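You operate a simulated robot arm through the tools that you are given. There is no shell and no other tool.

You run a simulated robot arm. Do the job below in one go: nothing can be reset, and whatever is moved stays where it is left.

## Task
Gauge pad 92 and stand it in the blue slot for its reading.
Fine: knob to READ, back to OPEN before the pad comes out; leave the other pads.

Only the result counts: the job must be done as asked and must still hold three seconds after the hand-in. Knocking over, shifting, dropping, spilling or breaking anything else fails it.

## Robot
A 6-joint arm with a two-finger parallel gripper, fixed in place. Base frame: the origin is at the foot of the arm, x ahead of it, y to its left, z up; the work surface is at about z = 840. Units: mm, rad, N and s.
With the tool pointing down near the work surface it reaches from about 260 to 680 mm from the base axis. Its first joint turns from -1.152 to 1.152 rad. Payload 2.9 kg.
The tool frame sits at the grasp point between the pads (the TCP): z along the fingers, y along the line on which they close. The tips reach 30 mm beyond it. Largest opening 110 mm; finger width 20, thickness 10; the body of the gripper, 48 by 112 mm, starts 55 mm behind the TCP.
Orientation is that of the tool frame in the base frame, as a unit quaternion [w, x, y, z]. With the fingers straight down and closing along the base's y, the tool's x points along the base's -x, its y along +y and its z along -z.

## Interface
- The arm moves only by the tool apply_moves. Its argument "motion" is text: rows parted by semicolons, each of 7 numbers parted by spaces: the opening, from 0 (shut) to 1 (fully open), then the shift along the tool's x, y, z in mm, then the turn, a rotation vector about the tool's x, y, z in rad. In form: gripper dx dy dz ax ay az; .... A call has 1 to 20 rows; each row is the pose to reach, as a shift and turn from the pose commanded when the call began, along the tool's axes at that moment. Rows are played at 5 a second. More than 50 mm and 0.15 rad between two rows, or a gripper value outside its range, and nothing of the call is played. A pose out of reach is approached as far as the arm can. The call stops where the force on the tool passes 40 N (or 10 N more than at its start, if that is more) or the arm is blocked; 0.2 s more then pass. The fingers move at their own pace (about 108 mm/s each) and stop on an object; they squeeze with about 32 N. The grip force told is the motor's: it shows also when the fingers shut on nothing. Time passes only in rows, and 0.2 s behind the last, so rows that repeat a pose let the fingers close. The reply holds the time, the measured pose of the TCP, the force on the tool along the base axes, the opening and the grip force, in the units named above and with some noise, with the torque about the TCP (base axes, N m) and any sound that the robot's microphone picked up.
- Cameras (640 x 400 px; columns grow to the right, rows downward): "scene" is fixed at [54.6, 395, 1394.4]; the picture's right is [-0.91, -0.42, 0.00], its down [-0.15, 0.34, -0.93] and it looks along [0.39, -0.85, -0.37] (base axes); focal length 370 px, centre (320, 200). "wrist" rides on the gripper at [72, 17, -103] in the tool frame; the picture's right is [-0.23, 0.97, 0.00], its down [-0.76, -0.18, -0.62] and it looks along [-0.61, -0.14, 0.78] (tool axes); focal length 222 px, centre (320, 200). There is no depth. A picture from a camera that has moved, and an enlarged one, comes with that camera's place and axes in the base frame and with its lens. The place of the scene camera against the robot may be out by one fixed shift of up to 25 mm in any direction.
- grab_frame(camera): a new picture of that camera. No time passes.
- inspect(camera, box): a new picture of the part [left, top, right, bottom] of that camera's present view, enlarged. No time passes.
- close_job(): hands the job in; it is judged then, once.

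Nothing tells you positions but the pictures and the camera data. Unless the task says otherwise, let go and move clear before handing in.

The tools are called after "Call:" as name(argument=value, ...) on one line, values as JSON. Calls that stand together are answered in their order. apply_moves: Moves the arm, as the interface text tells. Its arguments: {"type":"object","properties":{"motion":{"type":"string"}},"required":["motion"]} The other tools are called the same way: grab_frame (camera) takes a picture; inspect (camera, box) takes an enlarged picture of a part of a camera's view; close_job () hands the job in.

At the start:

```text
time: 0.0
tool_pos: [434.2, -181.6, 1188.8]
tcp_rot: [0.0, 0.0, 1.0, 0.0]
contact_force: [-0.3, 0.0, -0.8]
moment: [0.0, 0.03, -0.02]
width: 110.1
grip_force: 0.0
```

scene: 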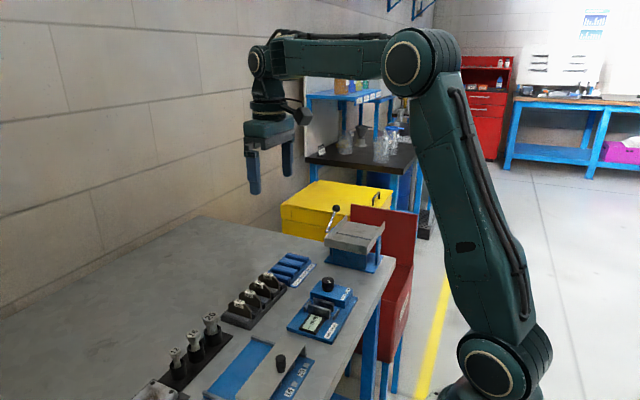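
wrist: 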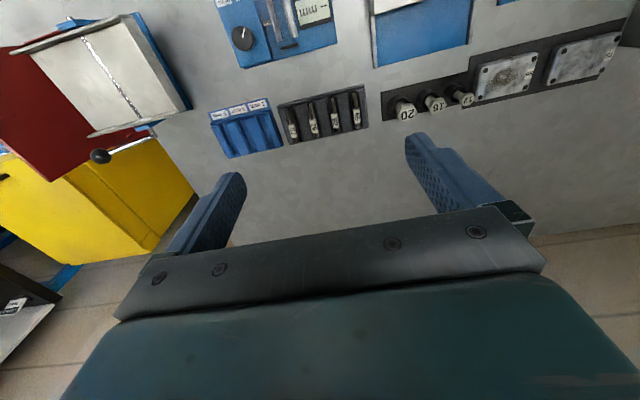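

I see a bench with a gauge (blue, with knob), a rack of pads, a blue slot tray, a punch/cutter and other fixtures. I'll look closer at each one before moving.

Call:
inspect(camera="scene", box=[200, 240, 400, 365])

Call:
inspect(camera="wrist", box=[200, 80, 380, 170])

Call:
inspect(camera="wrist", box=[200, 0, 360, 80])

Call:
inspect(camera="scene", box=[280, 270, 370, 350])

```text
3.20 times, centred on (300, 302) of scene
camera zoom: at [54.6, 395.0, 1394.4], right [-0.91, -0.42, 0.0], down [-0.15, 0.34, -0.93], along [0.39, -0.85, -0.37], focal length 1185 px, centre (384, -128)
```

zoom: 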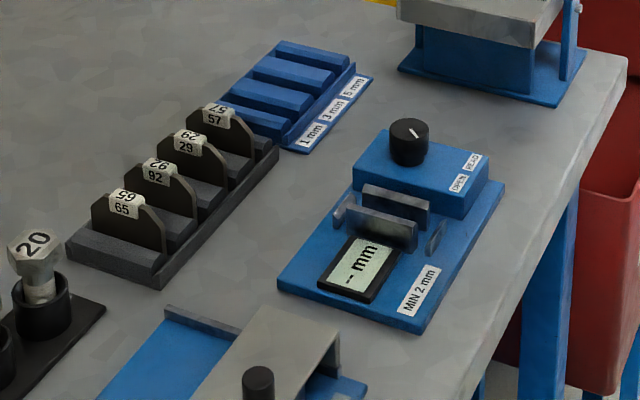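

```text
3.56 times, centred on (290, 125) of wrist
camera zoom: at [363.4, -163.9, 1292.6], right [0.23, 0.97, 0.0], down [0.76, -0.18, 0.62], along [0.61, -0.14, -0.78], focal length 790 px, centre (427, 467)
```

zoom: 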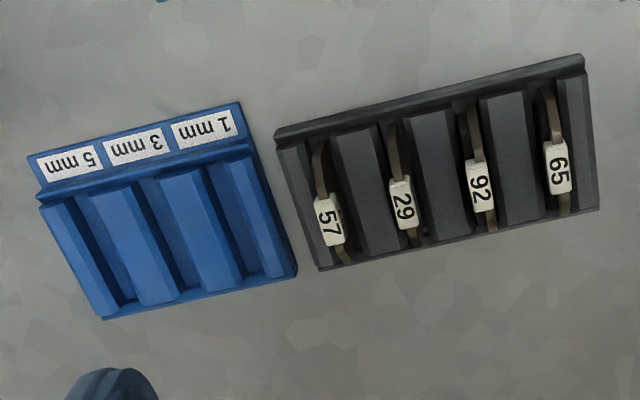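

```text
4.00 times, centred on (280, 40) of wrist
camera zoom: at [363.4, -163.9, 1292.6], right [0.23, 0.97, 0.0], down [0.76, -0.18, 0.62], along [0.61, -0.14, -0.78], focal length 888 px, centre (480, 840)
```

zoom: 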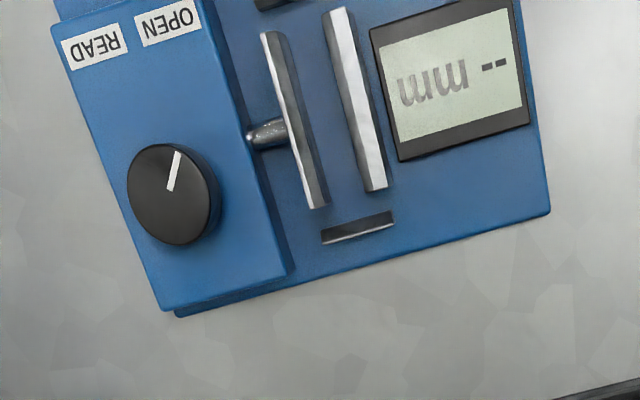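

```text
5.00 times, centred on (325, 310) of scene
camera zoom: at [54.6, 395.0, 1394.4], right [-0.91, -0.42, 0.0], down [-0.15, 0.34, -0.93], along [0.39, -0.85, -0.37], focal length 1851 px, centre (295, -350)
```

zoom: 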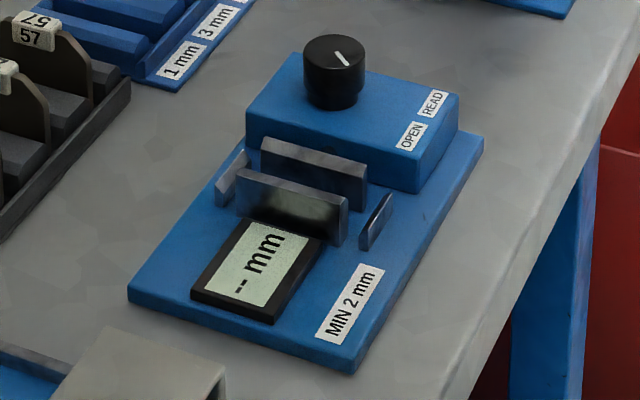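

The gauge (knob currently at OPEN) sits at about x 360, y -220 to -290. The rack with 57/29/92/65 is at about x 525, y -257 to -133, and the blue 1/3/5 mm tray is beyond it. I'll lower the wrist camera for closer views before touching anything.

Call:
apply_moves(motion="1 30 0 40 0 0 0; 1 60 0 80 0 0 0; 1 85 -10 110 0 0 0; 1 85 -10 110 0 0 0")

Call:
grab_frame(camera="wrist")

```text
time: 1.0
tool_pos: [351.1, -194.3, 1077.9]
tcp_rot: [0.0, 0.0, 1.0, 0.0]
contact_force: [0.8, -0.1, 0.0]
moment: [0.0, -0.05, 0.01]
width: 110.1
grip_force: 0.1
```

```text
taken
camera wrist: at [278.1, -176.0, 1181.7], right [0.23, 0.97, 0.0], down [0.76, -0.18, 0.62], along [0.61, -0.14, -0.78], focal length 222 px, centre (320, 200)
```

wrist: 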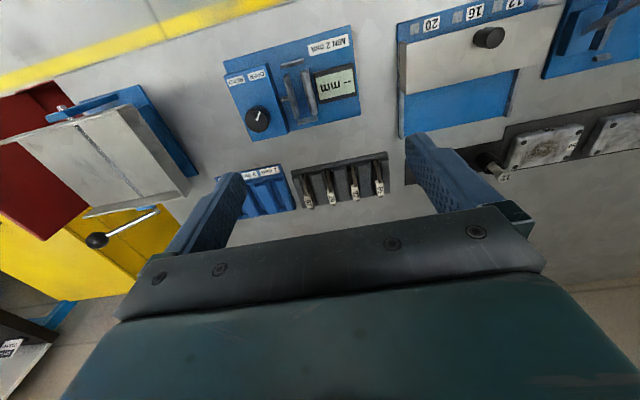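

Call:
inspect(camera="wrist", box=[210, 20, 370, 145])

Call:
inspect(camera="wrist", box=[230, 140, 400, 220])

```text
3.20 times, centred on (290, 82) of wrist
camera zoom: at [278.1, -176.0, 1181.7], right [0.23, 0.97, 0.0], down [0.76, -0.18, 0.62], along [0.61, -0.14, -0.78], focal length 711 px, centre (416, 576)
```

zoom: 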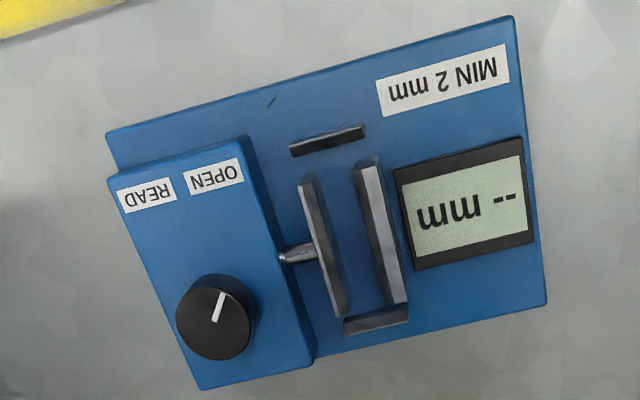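

```text
3.76 times, centred on (315, 180) of wrist
camera zoom: at [278.1, -176.0, 1181.7], right [0.23, 0.97, 0.0], down [0.76, -0.18, 0.62], along [0.61, -0.14, -0.78], focal length 836 px, centre (339, 275)
```

zoom: 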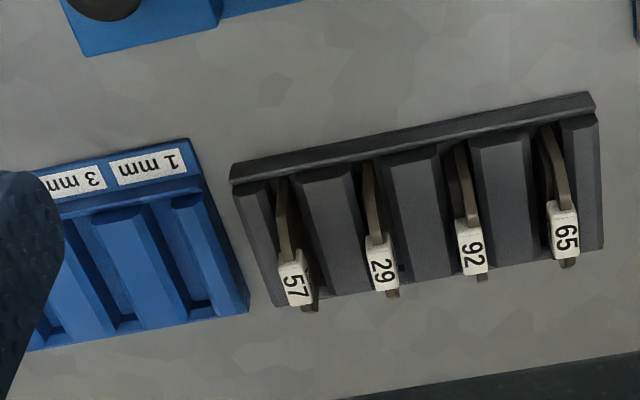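

The two views put the pad-92 tag at about (506, -170, 887), the pad pitch at 40 mm, the jaw tops at z≈871 and the knob at about (357, -277, 894). I'll get a closer look at the rack and tray next.

Call:
apply_moves(motion="1 -40 2 20 0 0 0; 1 -75 4 45 0 0 0; 1 -105 6 70 0 0 0; 1 -120 7 79 0 0 0; 1 -120 7 79 0 0 0; 1 -120 7 79 0 0 0")

Call:
grab_frame(camera="wrist")

Call:
inspect(camera="wrist", box=[240, 40, 400, 140])

Call:
inspect(camera="wrist", box=[120, 40, 280, 140])

Call:
inspect(camera="scene", box=[215, 255, 295, 335])

```text
time: 2.4
tool_pos: [473.2, -185.1, 999.5]
tcp_rot: [0.0, 0.0, 1.0, -0.001]
contact_force: [1.0, 0.1, -1.0]
moment: [0.01, -0.02, 0.02]
width: 110.2
grip_force: 0.0
```

```text
taken
camera wrist: at [400.3, -166.8, 1102.9], right [0.23, 0.97, 0.0], down [0.76, -0.18, 0.62], along [0.61, -0.14, -0.78], focal length 222 px, centre (320, 200)
```

wrist: 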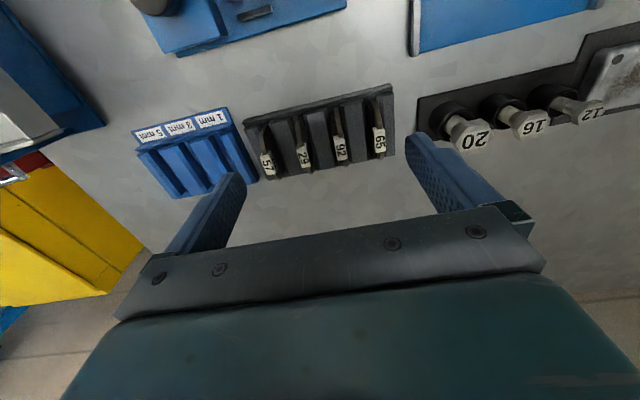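

```text
4.00 times, centred on (320, 90) of wrist
camera zoom: at [400.3, -166.8, 1102.9], right [0.23, 0.97, 0.0], down [0.76, -0.18, 0.62], along [0.61, -0.14, -0.78], focal length 888 px, centre (320, 640)
```

zoom: 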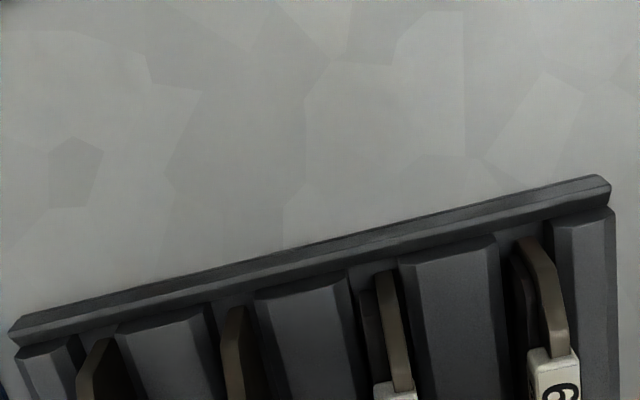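

```text
4.00 times, centred on (200, 90) of wrist
camera zoom: at [400.3, -166.8, 1102.9], right [0.23, 0.97, 0.0], down [0.76, -0.18, 0.62], along [0.61, -0.14, -0.78], focal length 888 px, centre (800, 640)
```

zoom: 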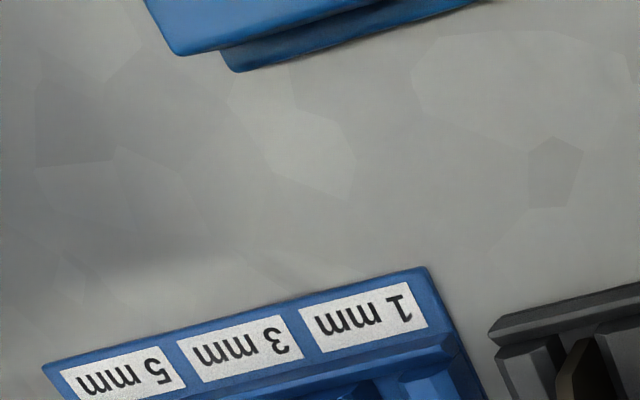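

```text
5.00 times, centred on (255, 295) of scene
camera zoom: at [54.6, 395.0, 1394.4], right [-0.91, -0.42, 0.0], down [-0.15, 0.34, -0.93], along [0.39, -0.85, -0.37], focal length 1851 px, centre (645, -275)
```

zoom: 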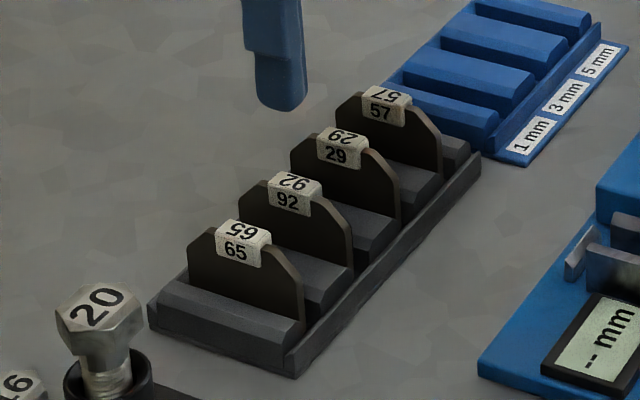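

The pads are flat plates with chamfered top corners and a small tag on top. I'll enlarge the parts that show the rack and tray.

Call:
inspect(camera="wrist", box=[240, 80, 400, 180])

Call:
inspect(camera="wrist", box=[125, 100, 285, 200])

Call:
inspect(camera="scene", box=[230, 280, 270, 305])

```text
4.00 times, centred on (320, 130) of wrist
camera zoom: at [400.3, -166.8, 1102.9], right [0.23, 0.97, 0.0], down [0.76, -0.18, 0.62], along [0.61, -0.14, -0.78], focal length 888 px, centre (320, 480)
```

zoom: 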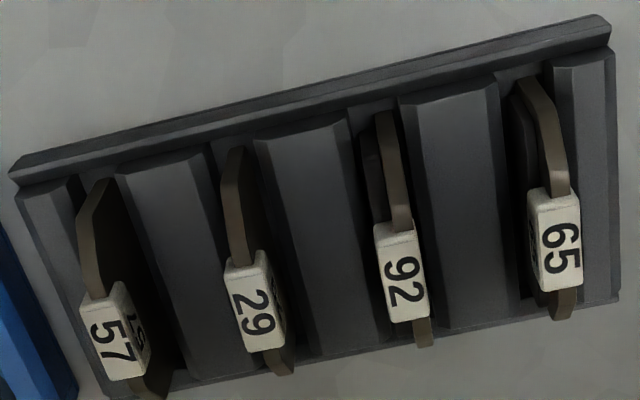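

```text
4.00 times, centred on (205, 150) of wrist
camera zoom: at [400.3, -166.8, 1102.9], right [0.23, 0.97, 0.0], down [0.76, -0.18, 0.62], along [0.61, -0.14, -0.78], focal length 888 px, centre (780, 400)
```

zoom: 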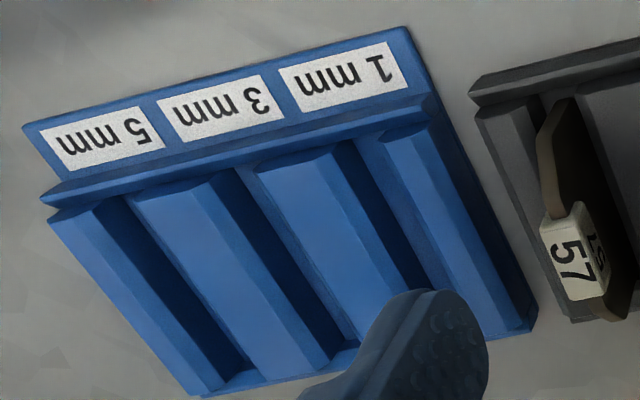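

```text
16.00 times, centred on (250, 292) of scene
camera zoom: at [54.6, 395.0, 1394.4], right [-0.91, -0.42, 0.0], down [-0.15, 0.34, -0.93], along [0.39, -0.85, -0.37], focal length 5923 px, centre (1440, -1280)
```

zoom: 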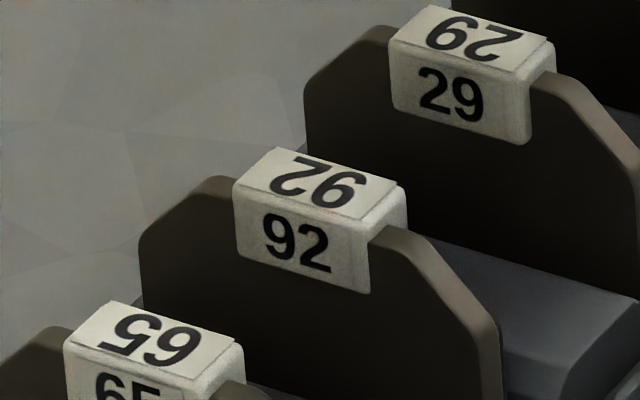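

Ridge tops are at z≈860, the tag top is near 890, and the pad is about 60 mm long. Before grasping I'll take a closer view over the gauge slot to locate the jaws.

Call:
apply_moves(motion="1 40 -8 0 0 0 0; 1 80 -16 10 0 0 0; 1 110 -25 25 0 0 0; 1 128 -30 35 0 0 0; 1 128 -30 35 0 0 0; 1 128 -30 35 0 0 0; 1 128 -30 35 0 0 0")

Call:
grab_frame(camera="wrist")

Call:
inspect(camera="wrist", box=[210, 80, 370, 180])

```text
time: 4.0
tool_pos: [344.6, -213.9, 963.5]
tcp_rot: [0.0, 0.0, 1.0, 0.0]
contact_force: [-0.1, -0.6, -0.3]
moment: [-0.04, -0.02, 0.01]
width: 110.3
grip_force: 0.1
```

```text
taken
camera wrist: at [272.2, -196.0, 1068.0], right [0.23, 0.97, 0.0], down [0.76, -0.18, 0.62], along [0.61, -0.14, -0.78], focal length 222 px, centre (320, 200)
```

wrist: 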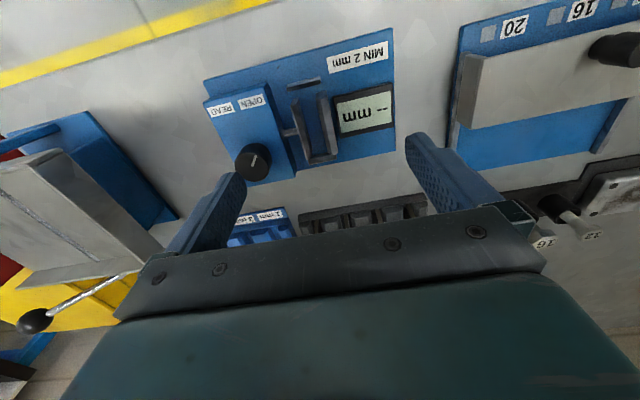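

```text
4.00 times, centred on (290, 130) of wrist
camera zoom: at [272.2, -196.0, 1068.0], right [0.23, 0.97, 0.0], down [0.76, -0.18, 0.62], along [0.61, -0.14, -0.78], focal length 888 px, centre (440, 480)
```

zoom: 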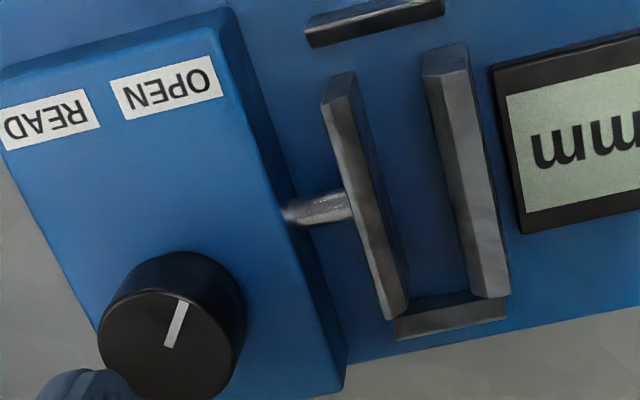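

The jaw gap runs from about y -230 (moving) to -211 (fixed), its end stops are at x≈309 and 380, and the jaw tops are at z≈871. Now I'll move above pad 92 and narrow the opening so the neighbouring pads are cleared.

Call:
apply_moves(motion="0.6 -40 11 0 0 0 0; 0.4 -80 22 0 0 0 0; 0.32 -120 33 0 0 0 0; 0.32 -150 41 0 0 0 0; 0.32 -163.5 44.3 0 0 0 0; 0.32 -163.5 44.3 15 0 0 0; 0.32 -163.5 44.3 15 0 0 0; 0.32 -163.5 44.3 15 0 0 0")

Call:
grab_frame(camera="wrist")

Call:
inspect(camera="wrist", box=[240, 80, 400, 180])

Call:
inspect(camera="scene", box=[200, 230, 300, 330])

```text
time: 5.8
tool_pos: [505.5, -171.9, 950.3]
tcp_rot: [0.0, -0.001, 1.0, 0.0]
contact_force: [-1.1, -0.4, 0.2]
moment: [-0.02, -0.01, 0.03]
width: 35.3
grip_force: 0.1
```

```text
taken
camera wrist: at [432.8, -153.5, 1054.5], right [0.23, 0.97, 0.0], down [0.76, -0.18, 0.62], along [0.61, -0.14, -0.78], focal length 222 px, centre (320, 200)
```

wrist: 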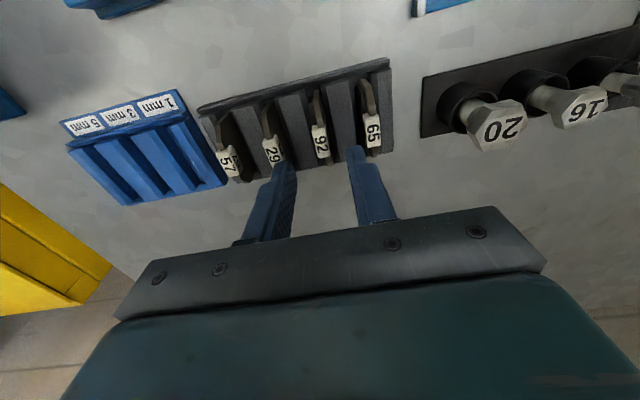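

```text
4.00 times, centred on (320, 130) of wrist
camera zoom: at [432.8, -153.5, 1054.5], right [0.23, 0.97, 0.0], down [0.76, -0.18, 0.62], along [0.61, -0.14, -0.78], focal length 888 px, centre (320, 480)
```

zoom: 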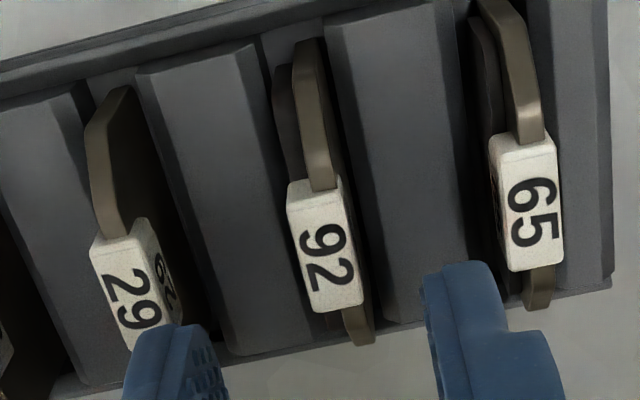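

```text
4.00 times, centred on (250, 280) of scene
camera zoom: at [54.6, 395.0, 1394.4], right [-0.91, -0.42, 0.0], down [-0.15, 0.34, -0.93], along [0.39, -0.85, -0.37], focal length 1481 px, centre (600, -120)
```

zoom: 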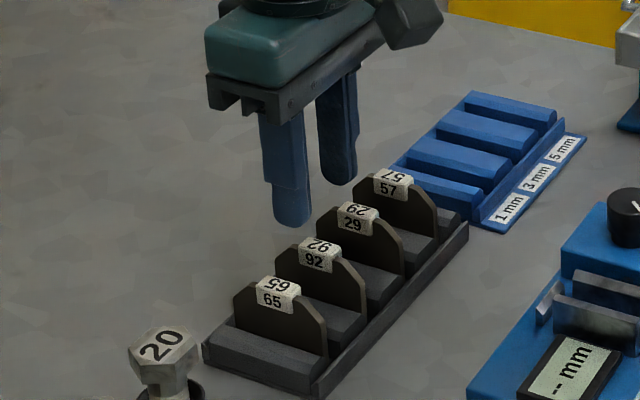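

Pad 92 is within about 1 mm of the point between the fingers. I'll go down so the tips pass just below the tag, staying above the ridges, and check before closing.

Call:
apply_moves(motion="0.32 0 0.8 15 0 0 0; 0.32 0 0.8 30 0 0 0; 0.32 0 0.8 41 0 0 0; 0.32 0 0.8 41 0 0 0; 0.32 0 0.8 41 0 0 0")

Call:
inspect(camera="wrist", box=[240, 80, 400, 180])

Call:
inspect(camera="scene", box=[210, 250, 290, 330])

```text
time: 7.0
tool_pos: [506.0, -171.6, 909.2]
tcp_rot: [0.0, -0.001, 1.0, 0.0]
contact_force: [0.2, 0.1, 1.5]
moment: [-0.03, -0.01, -0.02]
width: 35.3
grip_force: 0.0
```

```text
4.00 times, centred on (320, 130) of wrist
camera zoom: at [434.3, -153.7, 1013.7], right [0.23, 0.97, 0.0], down [0.76, -0.18, 0.62], along [0.61, -0.14, -0.78], focal length 888 px, centre (320, 480)
```

zoom: 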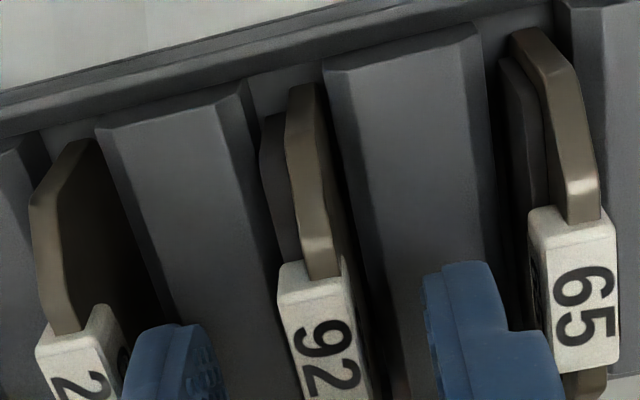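

```text
5.00 times, centred on (250, 290) of scene
camera zoom: at [54.6, 395.0, 1394.4], right [-0.91, -0.42, 0.0], down [-0.15, 0.34, -0.93], along [0.39, -0.85, -0.37], focal length 1851 px, centre (670, -250)
```

zoom: 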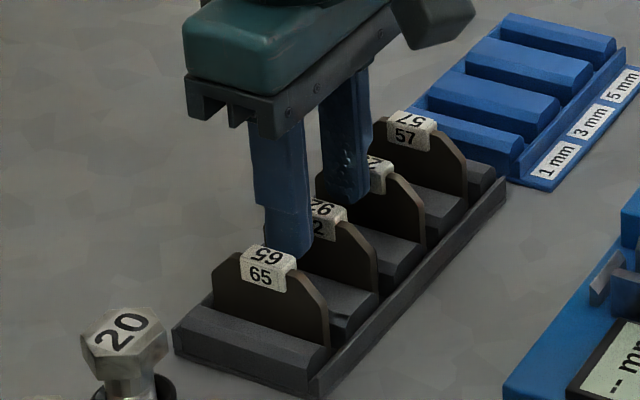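

The fingers straddle pad 92 only, clear of 29 and 65. Closing.

Call:
apply_moves(motion="0 0 0 0 0 0 0; 0 0 0 0 0 0 0; 0 0 0 0 0 0 0; 0 0 0 0 0 0 0")

Call:
inspect(camera="wrist", box=[240, 80, 400, 180])

```text
time: 8.0
tool_pos: [506.5, -171.6, 910.0]
tcp_rot: [-0.001, 0.0, 1.0, 0.0]
contact_force: [-0.3, -0.2, 0.1]
moment: [0.0, 0.0, 0.0]
width: 10.3
grip_force: 31.6
```

```text
4.00 times, centred on (320, 130) of wrist
camera zoom: at [434.3, -153.7, 1013.8], right [0.23, 0.97, 0.0], down [0.76, -0.18, 0.62], along [0.61, -0.14, -0.78], focal length 888 px, centre (320, 480)
```

zoom: 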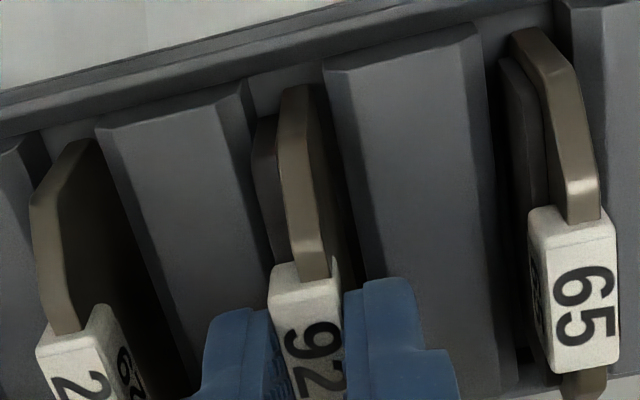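

Gripped on the tag (10.3 mm wide). Lifting straight up.

Call:
apply_moves(motion="0 0 0 -5 0 0 0; 0 0 0 -15 0 0 0; 0 0 0 -35 0 0 0; 0 0 0 -65 0 0 0; 0 0 0 -90 0 0 0; 0 0 0 -90 0 0 0; 0 0 0 -90 0 0 0")

Call:
inspect(camera="wrist", box=[240, 80, 400, 180])

Call:
inspect(camera="scene", box=[200, 220, 300, 330])

```text
time: 9.6
tool_pos: [504.5, -171.2, 1001.0]
tcp_rot: [0.001, 0.001, 1.0, 0.0]
contact_force: [0.2, -0.9, -2.1]
moment: [-0.02, -0.05, -0.04]
width: 10.2
grip_force: 31.8
```

```text
4.00 times, centred on (320, 130) of wrist
camera zoom: at [432.8, -153.2, 1104.6], right [0.23, 0.97, 0.0], down [0.76, -0.18, 0.62], along [0.61, -0.14, -0.78], focal length 888 px, centre (320, 480)
```

zoom: 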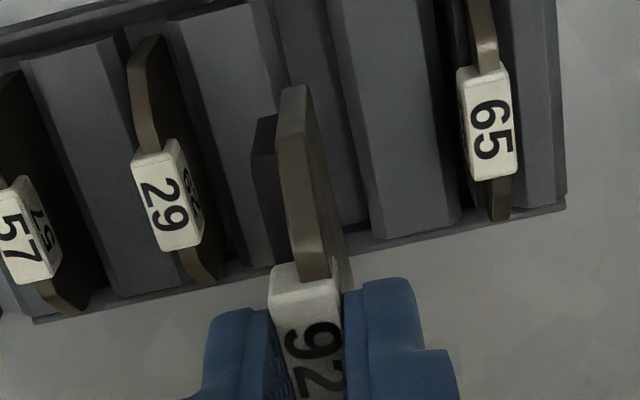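

```text
3.64 times, centred on (250, 275) of scene
camera zoom: at [54.6, 395.0, 1394.4], right [-0.91, -0.42, 0.0], down [-0.15, 0.34, -0.93], along [0.39, -0.85, -0.37], focal length 1346 px, centre (574, -73)
```

zoom: 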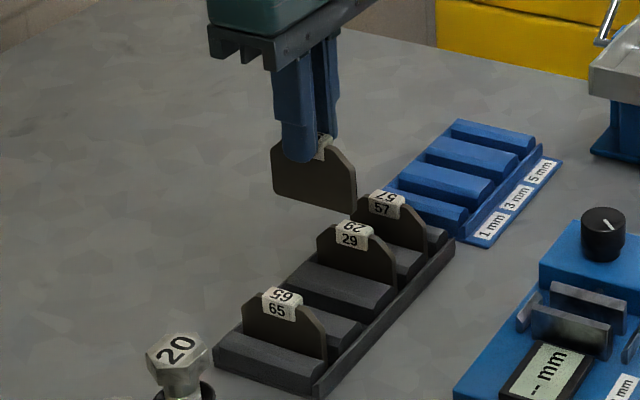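

Pad 92 is out cleanly, its neighbours are undisturbed, and it hangs vertically (backing plate on the +y side, lining on the -y side). I'll carry it over the gauge slot and check alignment above the jaws.

Call:
apply_moves(motion="0 30 -9 0 0 0 0; 0 65 -20 0 0 0 0; 0 105 -32 0 0 0 0; 0 140 -42 0 0 0 0; 0 163 -48.5 0 0 0 0; 0 163 -48.5 20 0 0 0; 0 163 -48.5 45 0 0 0; 0 163 -48.5 45 0 0 0; 0 163 -48.5 45 0 0 0")

Call:
inspect(camera="wrist", box=[240, 80, 400, 180])

Call:
inspect(camera="scene", box=[270, 240, 370, 340])

```text
time: 11.6
tool_pos: [343.5, -218.3, 954.6]
tcp_rot: [-0.001, -0.001, 1.0, 0.0]
contact_force: [-0.3, -0.4, -0.4]
moment: [0.02, -0.01, 0.01]
width: 10.3
grip_force: 32.3
```

```text
4.00 times, centred on (320, 130) of wrist
camera zoom: at [271.3, -201.0, 1057.9], right [0.23, 0.97, 0.0], down [0.76, -0.18, 0.62], along [0.61, -0.14, -0.78], focal length 888 px, centre (320, 480)
```

zoom: 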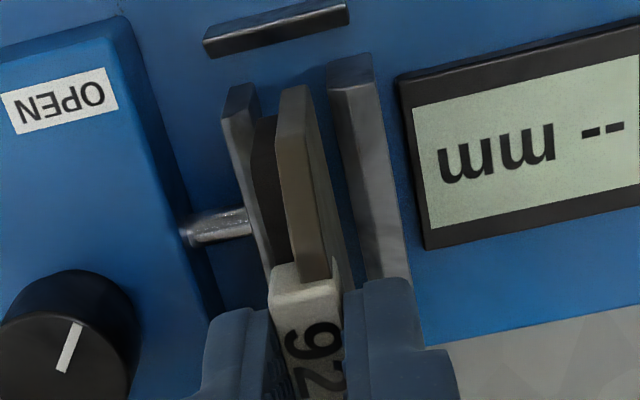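

```text
4.00 times, centred on (320, 290) of scene
camera zoom: at [54.6, 395.0, 1394.4], right [-0.91, -0.42, 0.0], down [-0.15, 0.34, -0.93], along [0.39, -0.85, -0.37], focal length 1481 px, centre (320, -160)
```

zoom: 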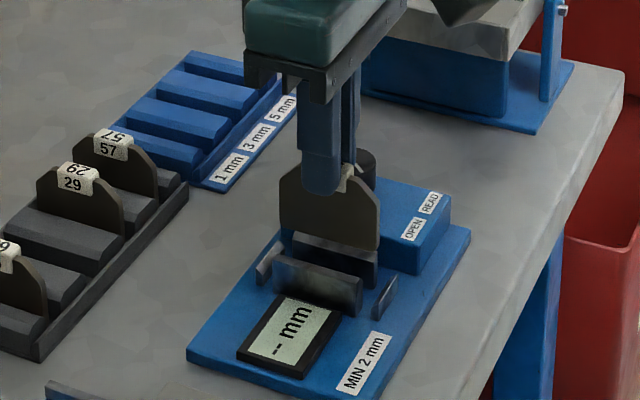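

The pad is aligned inside both jaws and both end stops. I'll lower it into the slot and watch the force.

Call:
apply_moves(motion="0 0 0 10 0 0 0; 0 0 0 18 0 0 0; 0 0 0 24 0 0 0; 0 0 0 28 0 0 0; 0 0 0 28 0 0 0")

Call:
inspect(camera="wrist", box=[240, 80, 400, 180])

Call:
inspect(camera="scene", box=[280, 265, 360, 345])

```text
time: 12.8
tool_pos: [341.5, -218.4, 926.0]
tcp_rot: [-0.001, 0.0, 1.0, 0.001]
contact_force: [-0.2, 0.3, -1.2]
moment: [-0.02, 0.0, -0.01]
width: 10.3
grip_force: 32.1
```

```text
4.00 times, centred on (320, 130) of wrist
camera zoom: at [270.0, -200.8, 1029.5], right [0.23, 0.97, 0.0], down [0.76, -0.18, 0.62], along [0.61, -0.14, -0.78], focal length 888 px, centre (320, 480)
```

zoom: 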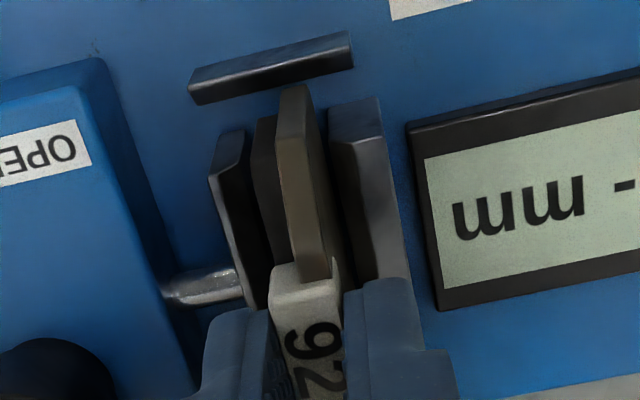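

```text
5.00 times, centred on (320, 305) of scene
camera zoom: at [54.6, 395.0, 1394.4], right [-0.91, -0.42, 0.0], down [-0.15, 0.34, -0.93], along [0.39, -0.85, -0.37], focal length 1851 px, centre (320, -325)
```

zoom: 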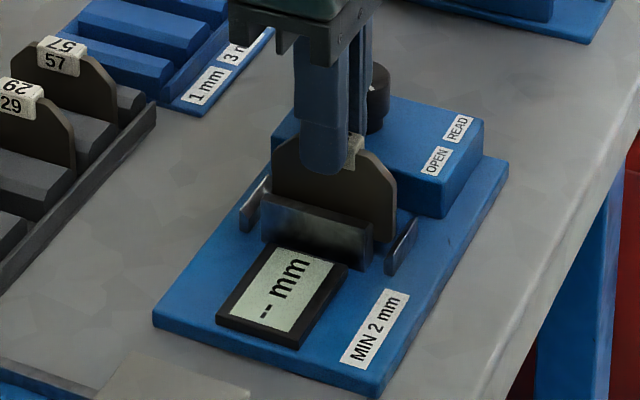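

The pad sits nicely between the jaws but is close to the near end stop. I'll shift it about 4 mm outward (+x) and 1 mm toward the fixed jaw, then recheck before seating.

Call:
apply_moves(motion="0 -2 0.5 0 0 0 0; 0 -4 1 0 0 0 0; 0 -4 1 0 0 0 0; 0 -4 1 0 0 0 0")

Call:
inspect(camera="wrist", box=[240, 80, 400, 180])

Call:
inspect(camera="scene", box=[300, 280, 350, 320])

```text
time: 13.8
tool_pos: [348.1, -217.8, 924.8]
tcp_rot: [0.0, 0.0, 1.0, -0.001]
contact_force: [0.4, 0.1, -1.3]
moment: [-0.02, 0.03, -0.03]
width: 10.3
grip_force: 32.3
```

```text
4.00 times, centred on (320, 130) of wrist
camera zoom: at [275.1, -199.5, 1029.7], right [0.23, 0.97, 0.0], down [0.76, -0.18, 0.62], along [0.61, -0.14, -0.78], focal length 888 px, centre (320, 480)
```

zoom: 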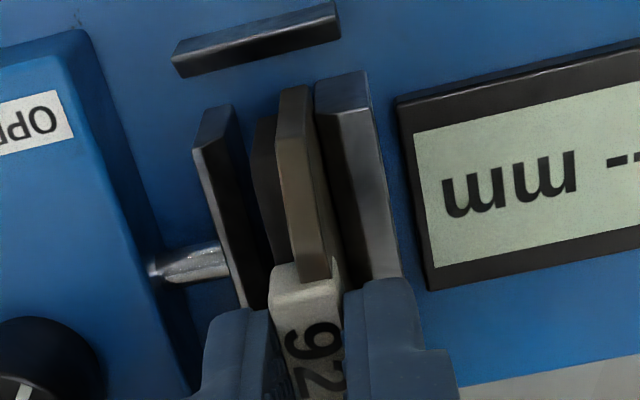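

```text
10.00 times, centred on (325, 300) of scene
camera zoom: at [54.6, 395.0, 1394.4], right [-0.91, -0.42, 0.0], down [-0.15, 0.34, -0.93], along [0.39, -0.85, -0.37], focal length 3702 px, centre (270, -800)
```

zoom: 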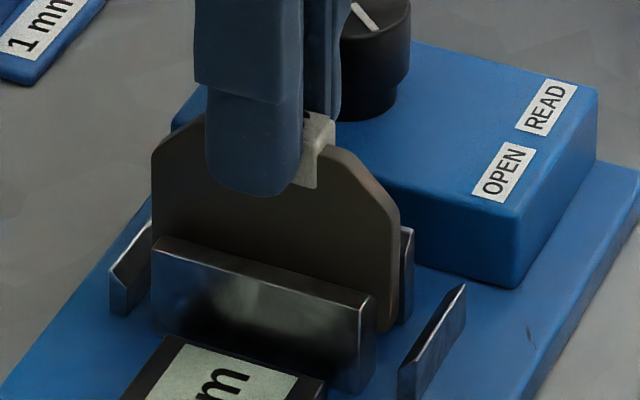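

It moved slightly more than asked, so I'll come back about 1.5 mm while lowering gently.

Call:
apply_moves(motion="0 1.5 0 2 0 0 0; 0 1.5 0 5 0 0 0; 0 1.5 0 8 0 0 0; 0 1.5 0 8 0 0 0")

Call:
inspect(camera="wrist", box=[240, 80, 400, 180])

Call:
inspect(camera="scene", box=[300, 280, 350, 320])

```text
time: 14.8
tool_pos: [344.8, -217.8, 917.6]
tcp_rot: [0.0, -0.001, 1.0, -0.001]
contact_force: [-0.4, 0.5, -1.7]
moment: [0.02, -0.01, 0.04]
width: 10.4
grip_force: 32.2
```

```text
4.00 times, centred on (320, 130) of wrist
camera zoom: at [272.9, -199.7, 1022.0], right [0.23, 0.97, 0.0], down [0.76, -0.18, 0.62], along [0.61, -0.14, -0.78], focal length 888 px, centre (320, 480)
```

zoom: 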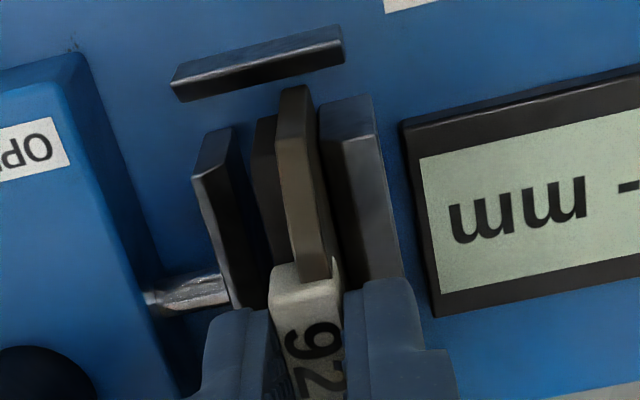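

```text
10.00 times, centred on (325, 300) of scene
camera zoom: at [54.6, 395.0, 1394.4], right [-0.91, -0.42, 0.0], down [-0.15, 0.34, -0.93], along [0.39, -0.85, -0.37], focal length 3702 px, centre (270, -800)
```

zoom: 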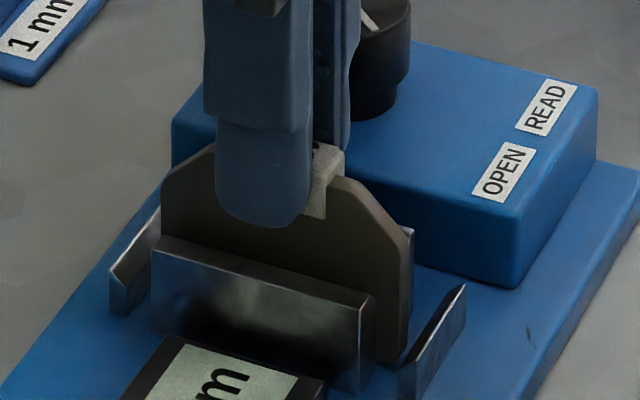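

Clearances are now fine at both stops. I'll lower in small steps until the pad touches the gauge floor.

Call:
apply_moves(motion="0 -0.5 0 2 0 0 0; 0 -0.5 0 4 0 0 0; 0 -0.5 0 4 0 0 0")

Call:
inspect(camera="scene", box=[300, 280, 350, 320])

```text
time: 15.6
tool_pos: [345.7, -217.7, 915.7]
tcp_rot: [0.002, 0.001, 1.0, -0.001]
contact_force: [-3.6, -1.7, 28.2]
moment: [-0.07, 0.05, 0.01]
width: 10.7
grip_force: 31.7
```

```text
10.00 times, centred on (325, 300) of scene
camera zoom: at [54.2, 395.2, 1394.4], right [-0.91, -0.42, 0.0], down [-0.15, 0.34, -0.93], along [0.39, -0.85, -0.37], focal length 3702 px, centre (270, -800)
```

zoom: 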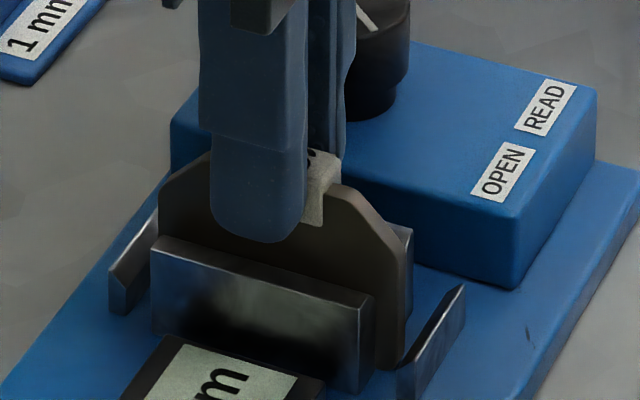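

Contact came at TCP z≈915.5 with about 28 N upward. I'll check whether that's the floor or a stop.

Call:
inspect(camera="wrist", box=[280, 80, 360, 130])

Call:
inspect(camera="scene", box=[325, 300, 350, 320])

```text
8.00 times, centred on (320, 105) of wrist
camera zoom: at [273.4, -199.2, 1017.6], right [0.23, 0.97, 0.0], down [0.76, -0.18, 0.63], along [0.61, -0.14, -0.78], focal length 1777 px, centre (320, 960)
```

zoom: 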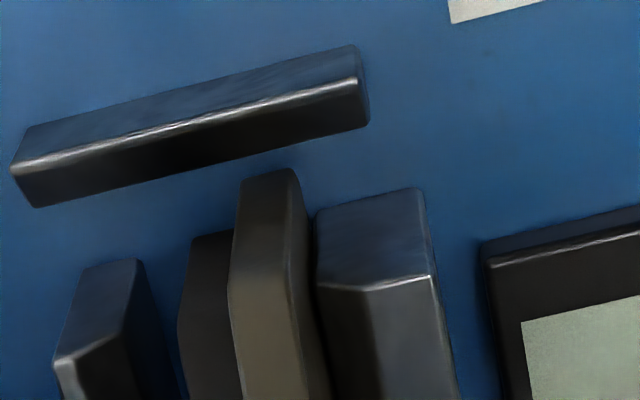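

```text
16.00 times, centred on (338, 310) of scene
camera zoom: at [54.2, 395.2, 1394.4], right [-0.91, -0.42, 0.0], down [-0.15, 0.34, -0.93], along [0.39, -0.85, -0.37], focal length 5923 px, centre (40, -1560)
```

zoom: 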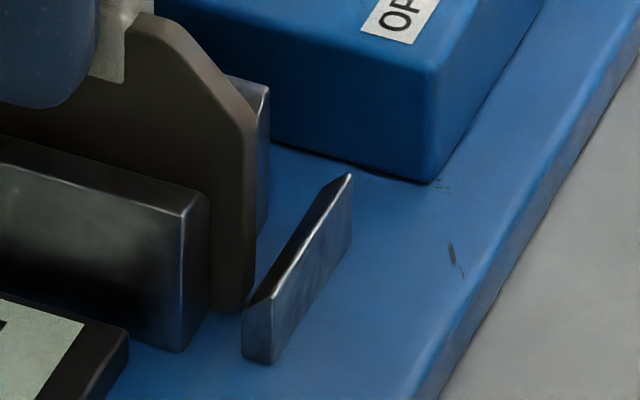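

The pad end is clear of the stop and down at the floor. I'll relieve the pressure, then open the fingers slightly.

Call:
apply_moves(motion="0 0 0 -0.7 0 0 0; 0 0 0 -1.4 0 0 0; 0 0 0 -1.4 0 0 0")

```text
time: 16.4
tool_pos: [345.5, -216.6, 914.6]
tcp_rot: [0.0, 0.001, 1.0, 0.0]
contact_force: [0.9, -6.0, 10.8]
moment: [-0.26, -0.41, -0.02]
width: 10.1
grip_force: 32.2
```

Call:
apply_moves(motion="0 0 0 -0.5 0 0 0; 0 0 0 -0.5 0 0 0; 0.14 0 0 -0.5 0 0 0; 0.18 0 0 -0.5 0 0 0; 0.25 0 0 -0.5 0 0 0; 0.3 0 0 -0.5 0 0 0; 0.3 0 0 -0.5 0 0 0")

Call:
inspect(camera="wrist", box=[240, 80, 400, 180])

Call:
inspect(camera="scene", box=[300, 280, 350, 320])

```text
time: 18.0
tool_pos: [344.7, -216.4, 914.4]
tcp_rot: [0.0, 0.0, 1.0, -0.001]
contact_force: [0.8, -0.1, 0.3]
moment: [0.01, 0.0, 0.02]
width: 33.1
grip_force: 0.0
```

```text
4.00 times, centred on (320, 130) of wrist
camera zoom: at [273.3, -198.9, 1019.2], right [0.23, 0.97, 0.0], down [0.76, -0.18, 0.62], along [0.61, -0.14, -0.78], focal length 888 px, centre (320, 480)
```

zoom: 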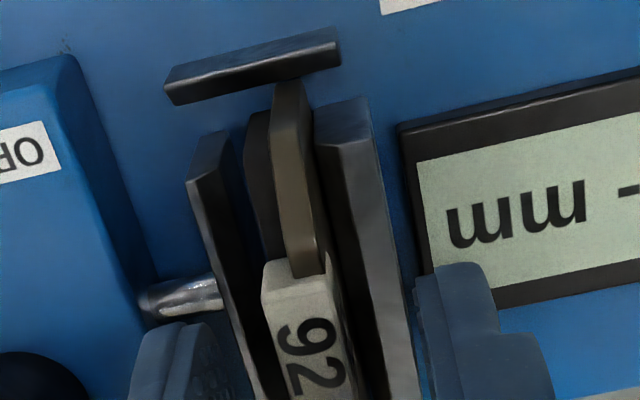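

```text
10.00 times, centred on (325, 300) of scene
camera zoom: at [54.6, 395.0, 1394.4], right [-0.91, -0.42, 0.0], down [-0.15, 0.34, -0.93], along [0.39, -0.85, -0.37], focal length 3702 px, centre (270, -800)
```

zoom: 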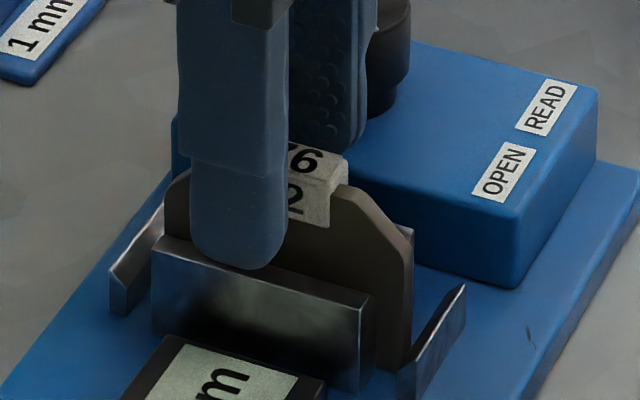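

Pad 92 stands free and upright between the jaws and stops. I'll retreat upward, then move over the knob with a 45° yaw so I can turn it 90° from OPEN to READ.

Call:
apply_moves(motion="0.3 0 0 -10 0 0 0; 0.3 0 0 -30 0 0 0; 0.3 0 0 -50 0 0 0; 0.4 0 -20 -50 0 0 0.13; 0.5 -4 -40 -50 0 0 0.26; 0.55 -10.5 -61.8 -50 0 0 0.39; 0.55 -10.5 -61.8 -50 0 0 0.52; 0.55 -10.5 -61.8 -50 0 0 0.65; 0.55 -10.5 -61.8 -50 0 0 0.785; 0.55 -10.5 -61.8 -50 0 0 0.785; 0.55 -10.5 -61.8 -50 0 0 0.785")

Call:
grab_frame(camera="wrist")

Call:
inspect(camera="scene", box=[280, 265, 360, 345])

```text
time: 20.4
tool_pos: [355.2, -279.7, 964.7]
tcp_rot: [0.0, 0.384, 0.923, 0.0]
contact_force: [0.5, -0.1, 0.3]
moment: [0.01, 0.02, 0.0]
width: 60.7
grip_force: 0.1
```

```text
taken
camera wrist: at [317.0, -215.1, 1068.9], right [0.85, 0.53, 0.0], down [0.41, -0.66, 0.62], along [0.33, -0.53, -0.78], focal length 222 px, centre (320, 200)
```

wrist: 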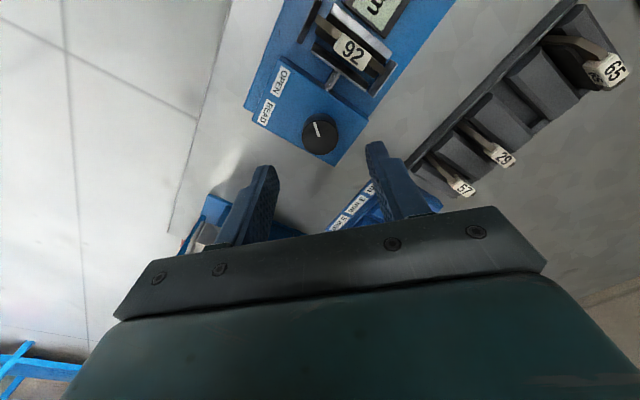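

```text
5.00 times, centred on (320, 305) of scene
camera zoom: at [54.6, 395.0, 1394.4], right [-0.91, -0.42, 0.0], down [-0.15, 0.34, -0.93], along [0.39, -0.85, -0.37], focal length 1851 px, centre (320, -325)
```

zoom: 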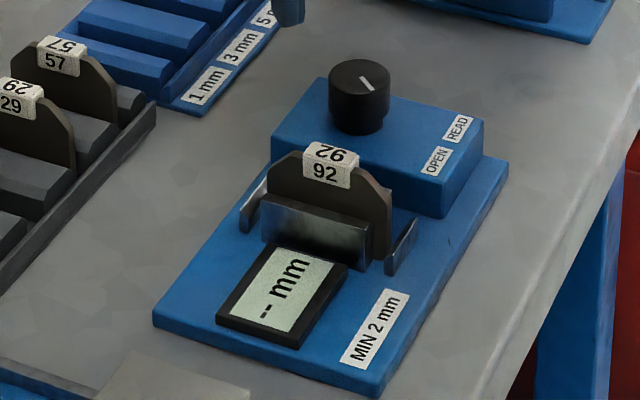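

Call:
inspect(camera="wrist", box=[240, 80, 400, 180])

```text
4.00 times, centred on (320, 130) of wrist
camera zoom: at [317.0, -215.1, 1068.9], right [0.85, 0.53, 0.0], down [0.41, -0.66, 0.62], along [0.33, -0.53, -0.78], focal length 888 px, centre (320, 480)
```

zoom: 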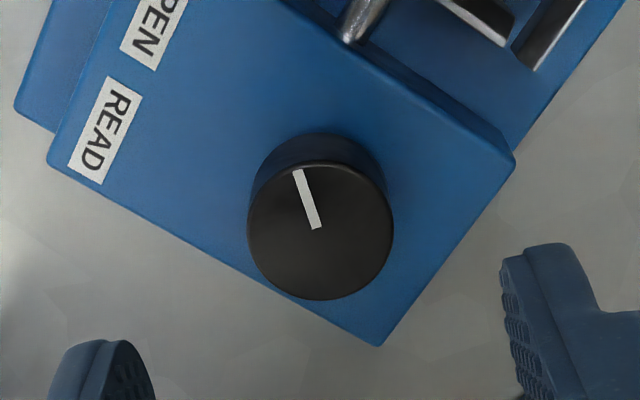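

The knob is centred between the fingers to within a millimetre. Descending onto it and closing.

Call:
apply_moves(motion="0.55 0 0 20 0 0 0; 0.55 0 0 40 0 0 0; 0.55 0 0 52 0 0 0; 0.55 0 0 52 0 0 0; 0.55 0 0 52 0 0 0")

Call:
inspect(camera="scene", box=[280, 255, 360, 335])

```text
time: 21.6
tool_pos: [356.1, -278.3, 912.2]
tcp_rot: [0.0, 0.384, 0.924, 0.0]
contact_force: [0.0, -0.7, -0.7]
moment: [0.01, 0.04, -0.03]
width: 60.4
grip_force: 0.2
```

```text
5.00 times, centred on (320, 295) of scene
camera zoom: at [54.6, 395.0, 1394.4], right [-0.91, -0.42, 0.0], down [-0.15, 0.34, -0.93], along [0.39, -0.85, -0.37], focal length 1851 px, centre (320, -275)
```

zoom: 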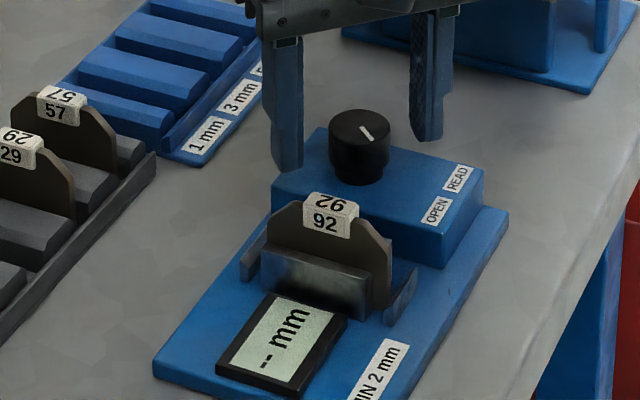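

Call:
apply_moves(motion="0 0 0 0 0 0 0; 0 0 0 0 0 0 0; 0 0 0 0 0 0 0; 0 0 0 0 0 0 0")

```text
time: 22.6
tool_pos: [356.1, -279.7, 912.5]
tcp_rot: [0.0, 0.384, 0.924, -0.001]
contact_force: [-2.7, -3.0, -2.4]
moment: [-0.17, 0.03, 0.0]
width: 29.0
grip_force: 45.3
```

Knob gripped (29 mm). Turning it 45° first, then checking.

Call:
apply_moves(motion="0 0 0 0 0 0 -0.13; 0 0 0 0 0 0 -0.26; 0 0 0 0 0 0 -0.39; 0 0 0 0 0 0 -0.52; 0 0 0 0 0 0 -0.65; 0 0 0 0 0 0 -0.785; 0 0 0 0 0 0 -0.785")

Call:
inspect(camera="scene", box=[280, 255, 360, 335])

```text
time: 24.2
tool_pos: [355.3, -278.2, 913.6]
tcp_rot: [-0.001, -0.002, 1.0, 0.002]
contact_force: [5.3, 2.3, -26.6]
moment: [0.03, -0.94, 0.0]
width: 29.2
grip_force: 45.2
```

```text
5.00 times, centred on (320, 295) of scene
camera zoom: at [55.0, 394.8, 1394.5], right [-0.91, -0.42, 0.0], down [-0.15, 0.34, -0.93], along [0.39, -0.85, -0.37], focal length 1851 px, centre (320, -275)
```

zoom: 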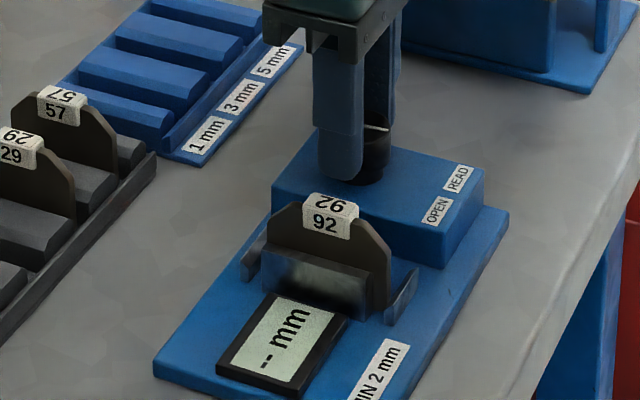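

Call:
apply_moves(motion="0 0 0 1 0 0 -0.13; 0 0 0 1 0 0 -0.26; 0 0 0 1 0 0 -0.39; 0 0 0 1 0 0 -0.52; 0 0 0 1 0 0 -0.65; 0 0 0 1 0 0 -0.785; 0 0 0 1 0 0 -0.785")

Call:
inspect(camera="scene", box=[280, 255, 360, 335])

Call:
inspect(camera="wrist", box=[240, 80, 400, 180])

```text
time: 25.8
tool_pos: [355.0, -277.5, 912.5]
tcp_rot: [0.0, -0.383, 0.924, 0.001]
contact_force: [-8.1, 21.8, 7.4]
moment: [0.71, 0.13, -0.57]
width: 29.5
grip_force: 44.4
```

```text
5.00 times, centred on (320, 295) of scene
camera zoom: at [54.3, 395.6, 1394.3], right [-0.91, -0.42, 0.0], down [-0.15, 0.34, -0.93], along [0.39, -0.85, -0.37], focal length 1851 px, centre (320, -275)
```

zoom: 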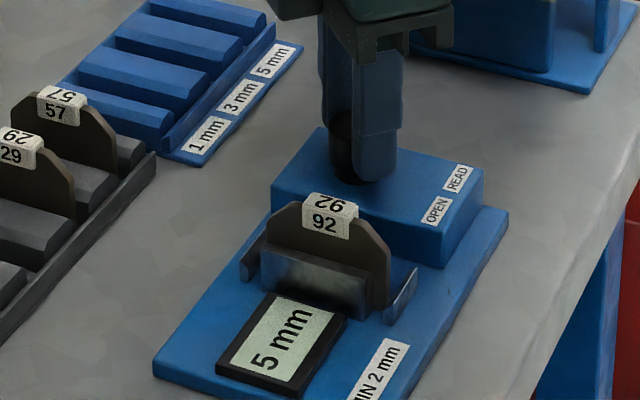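

```text
4.00 times, centred on (320, 130) of wrist
camera zoom: at [292.9, -316.6, 1016.6], right [-0.53, 0.85, 0.0], down [0.67, 0.41, 0.62], along [0.53, 0.33, -0.78], focal length 888 px, centre (320, 480)
```

zoom: 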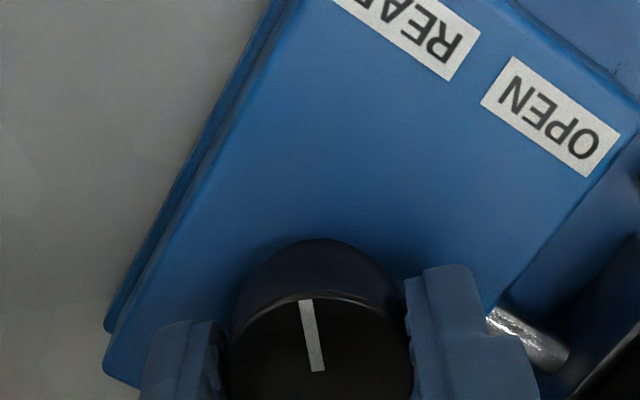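

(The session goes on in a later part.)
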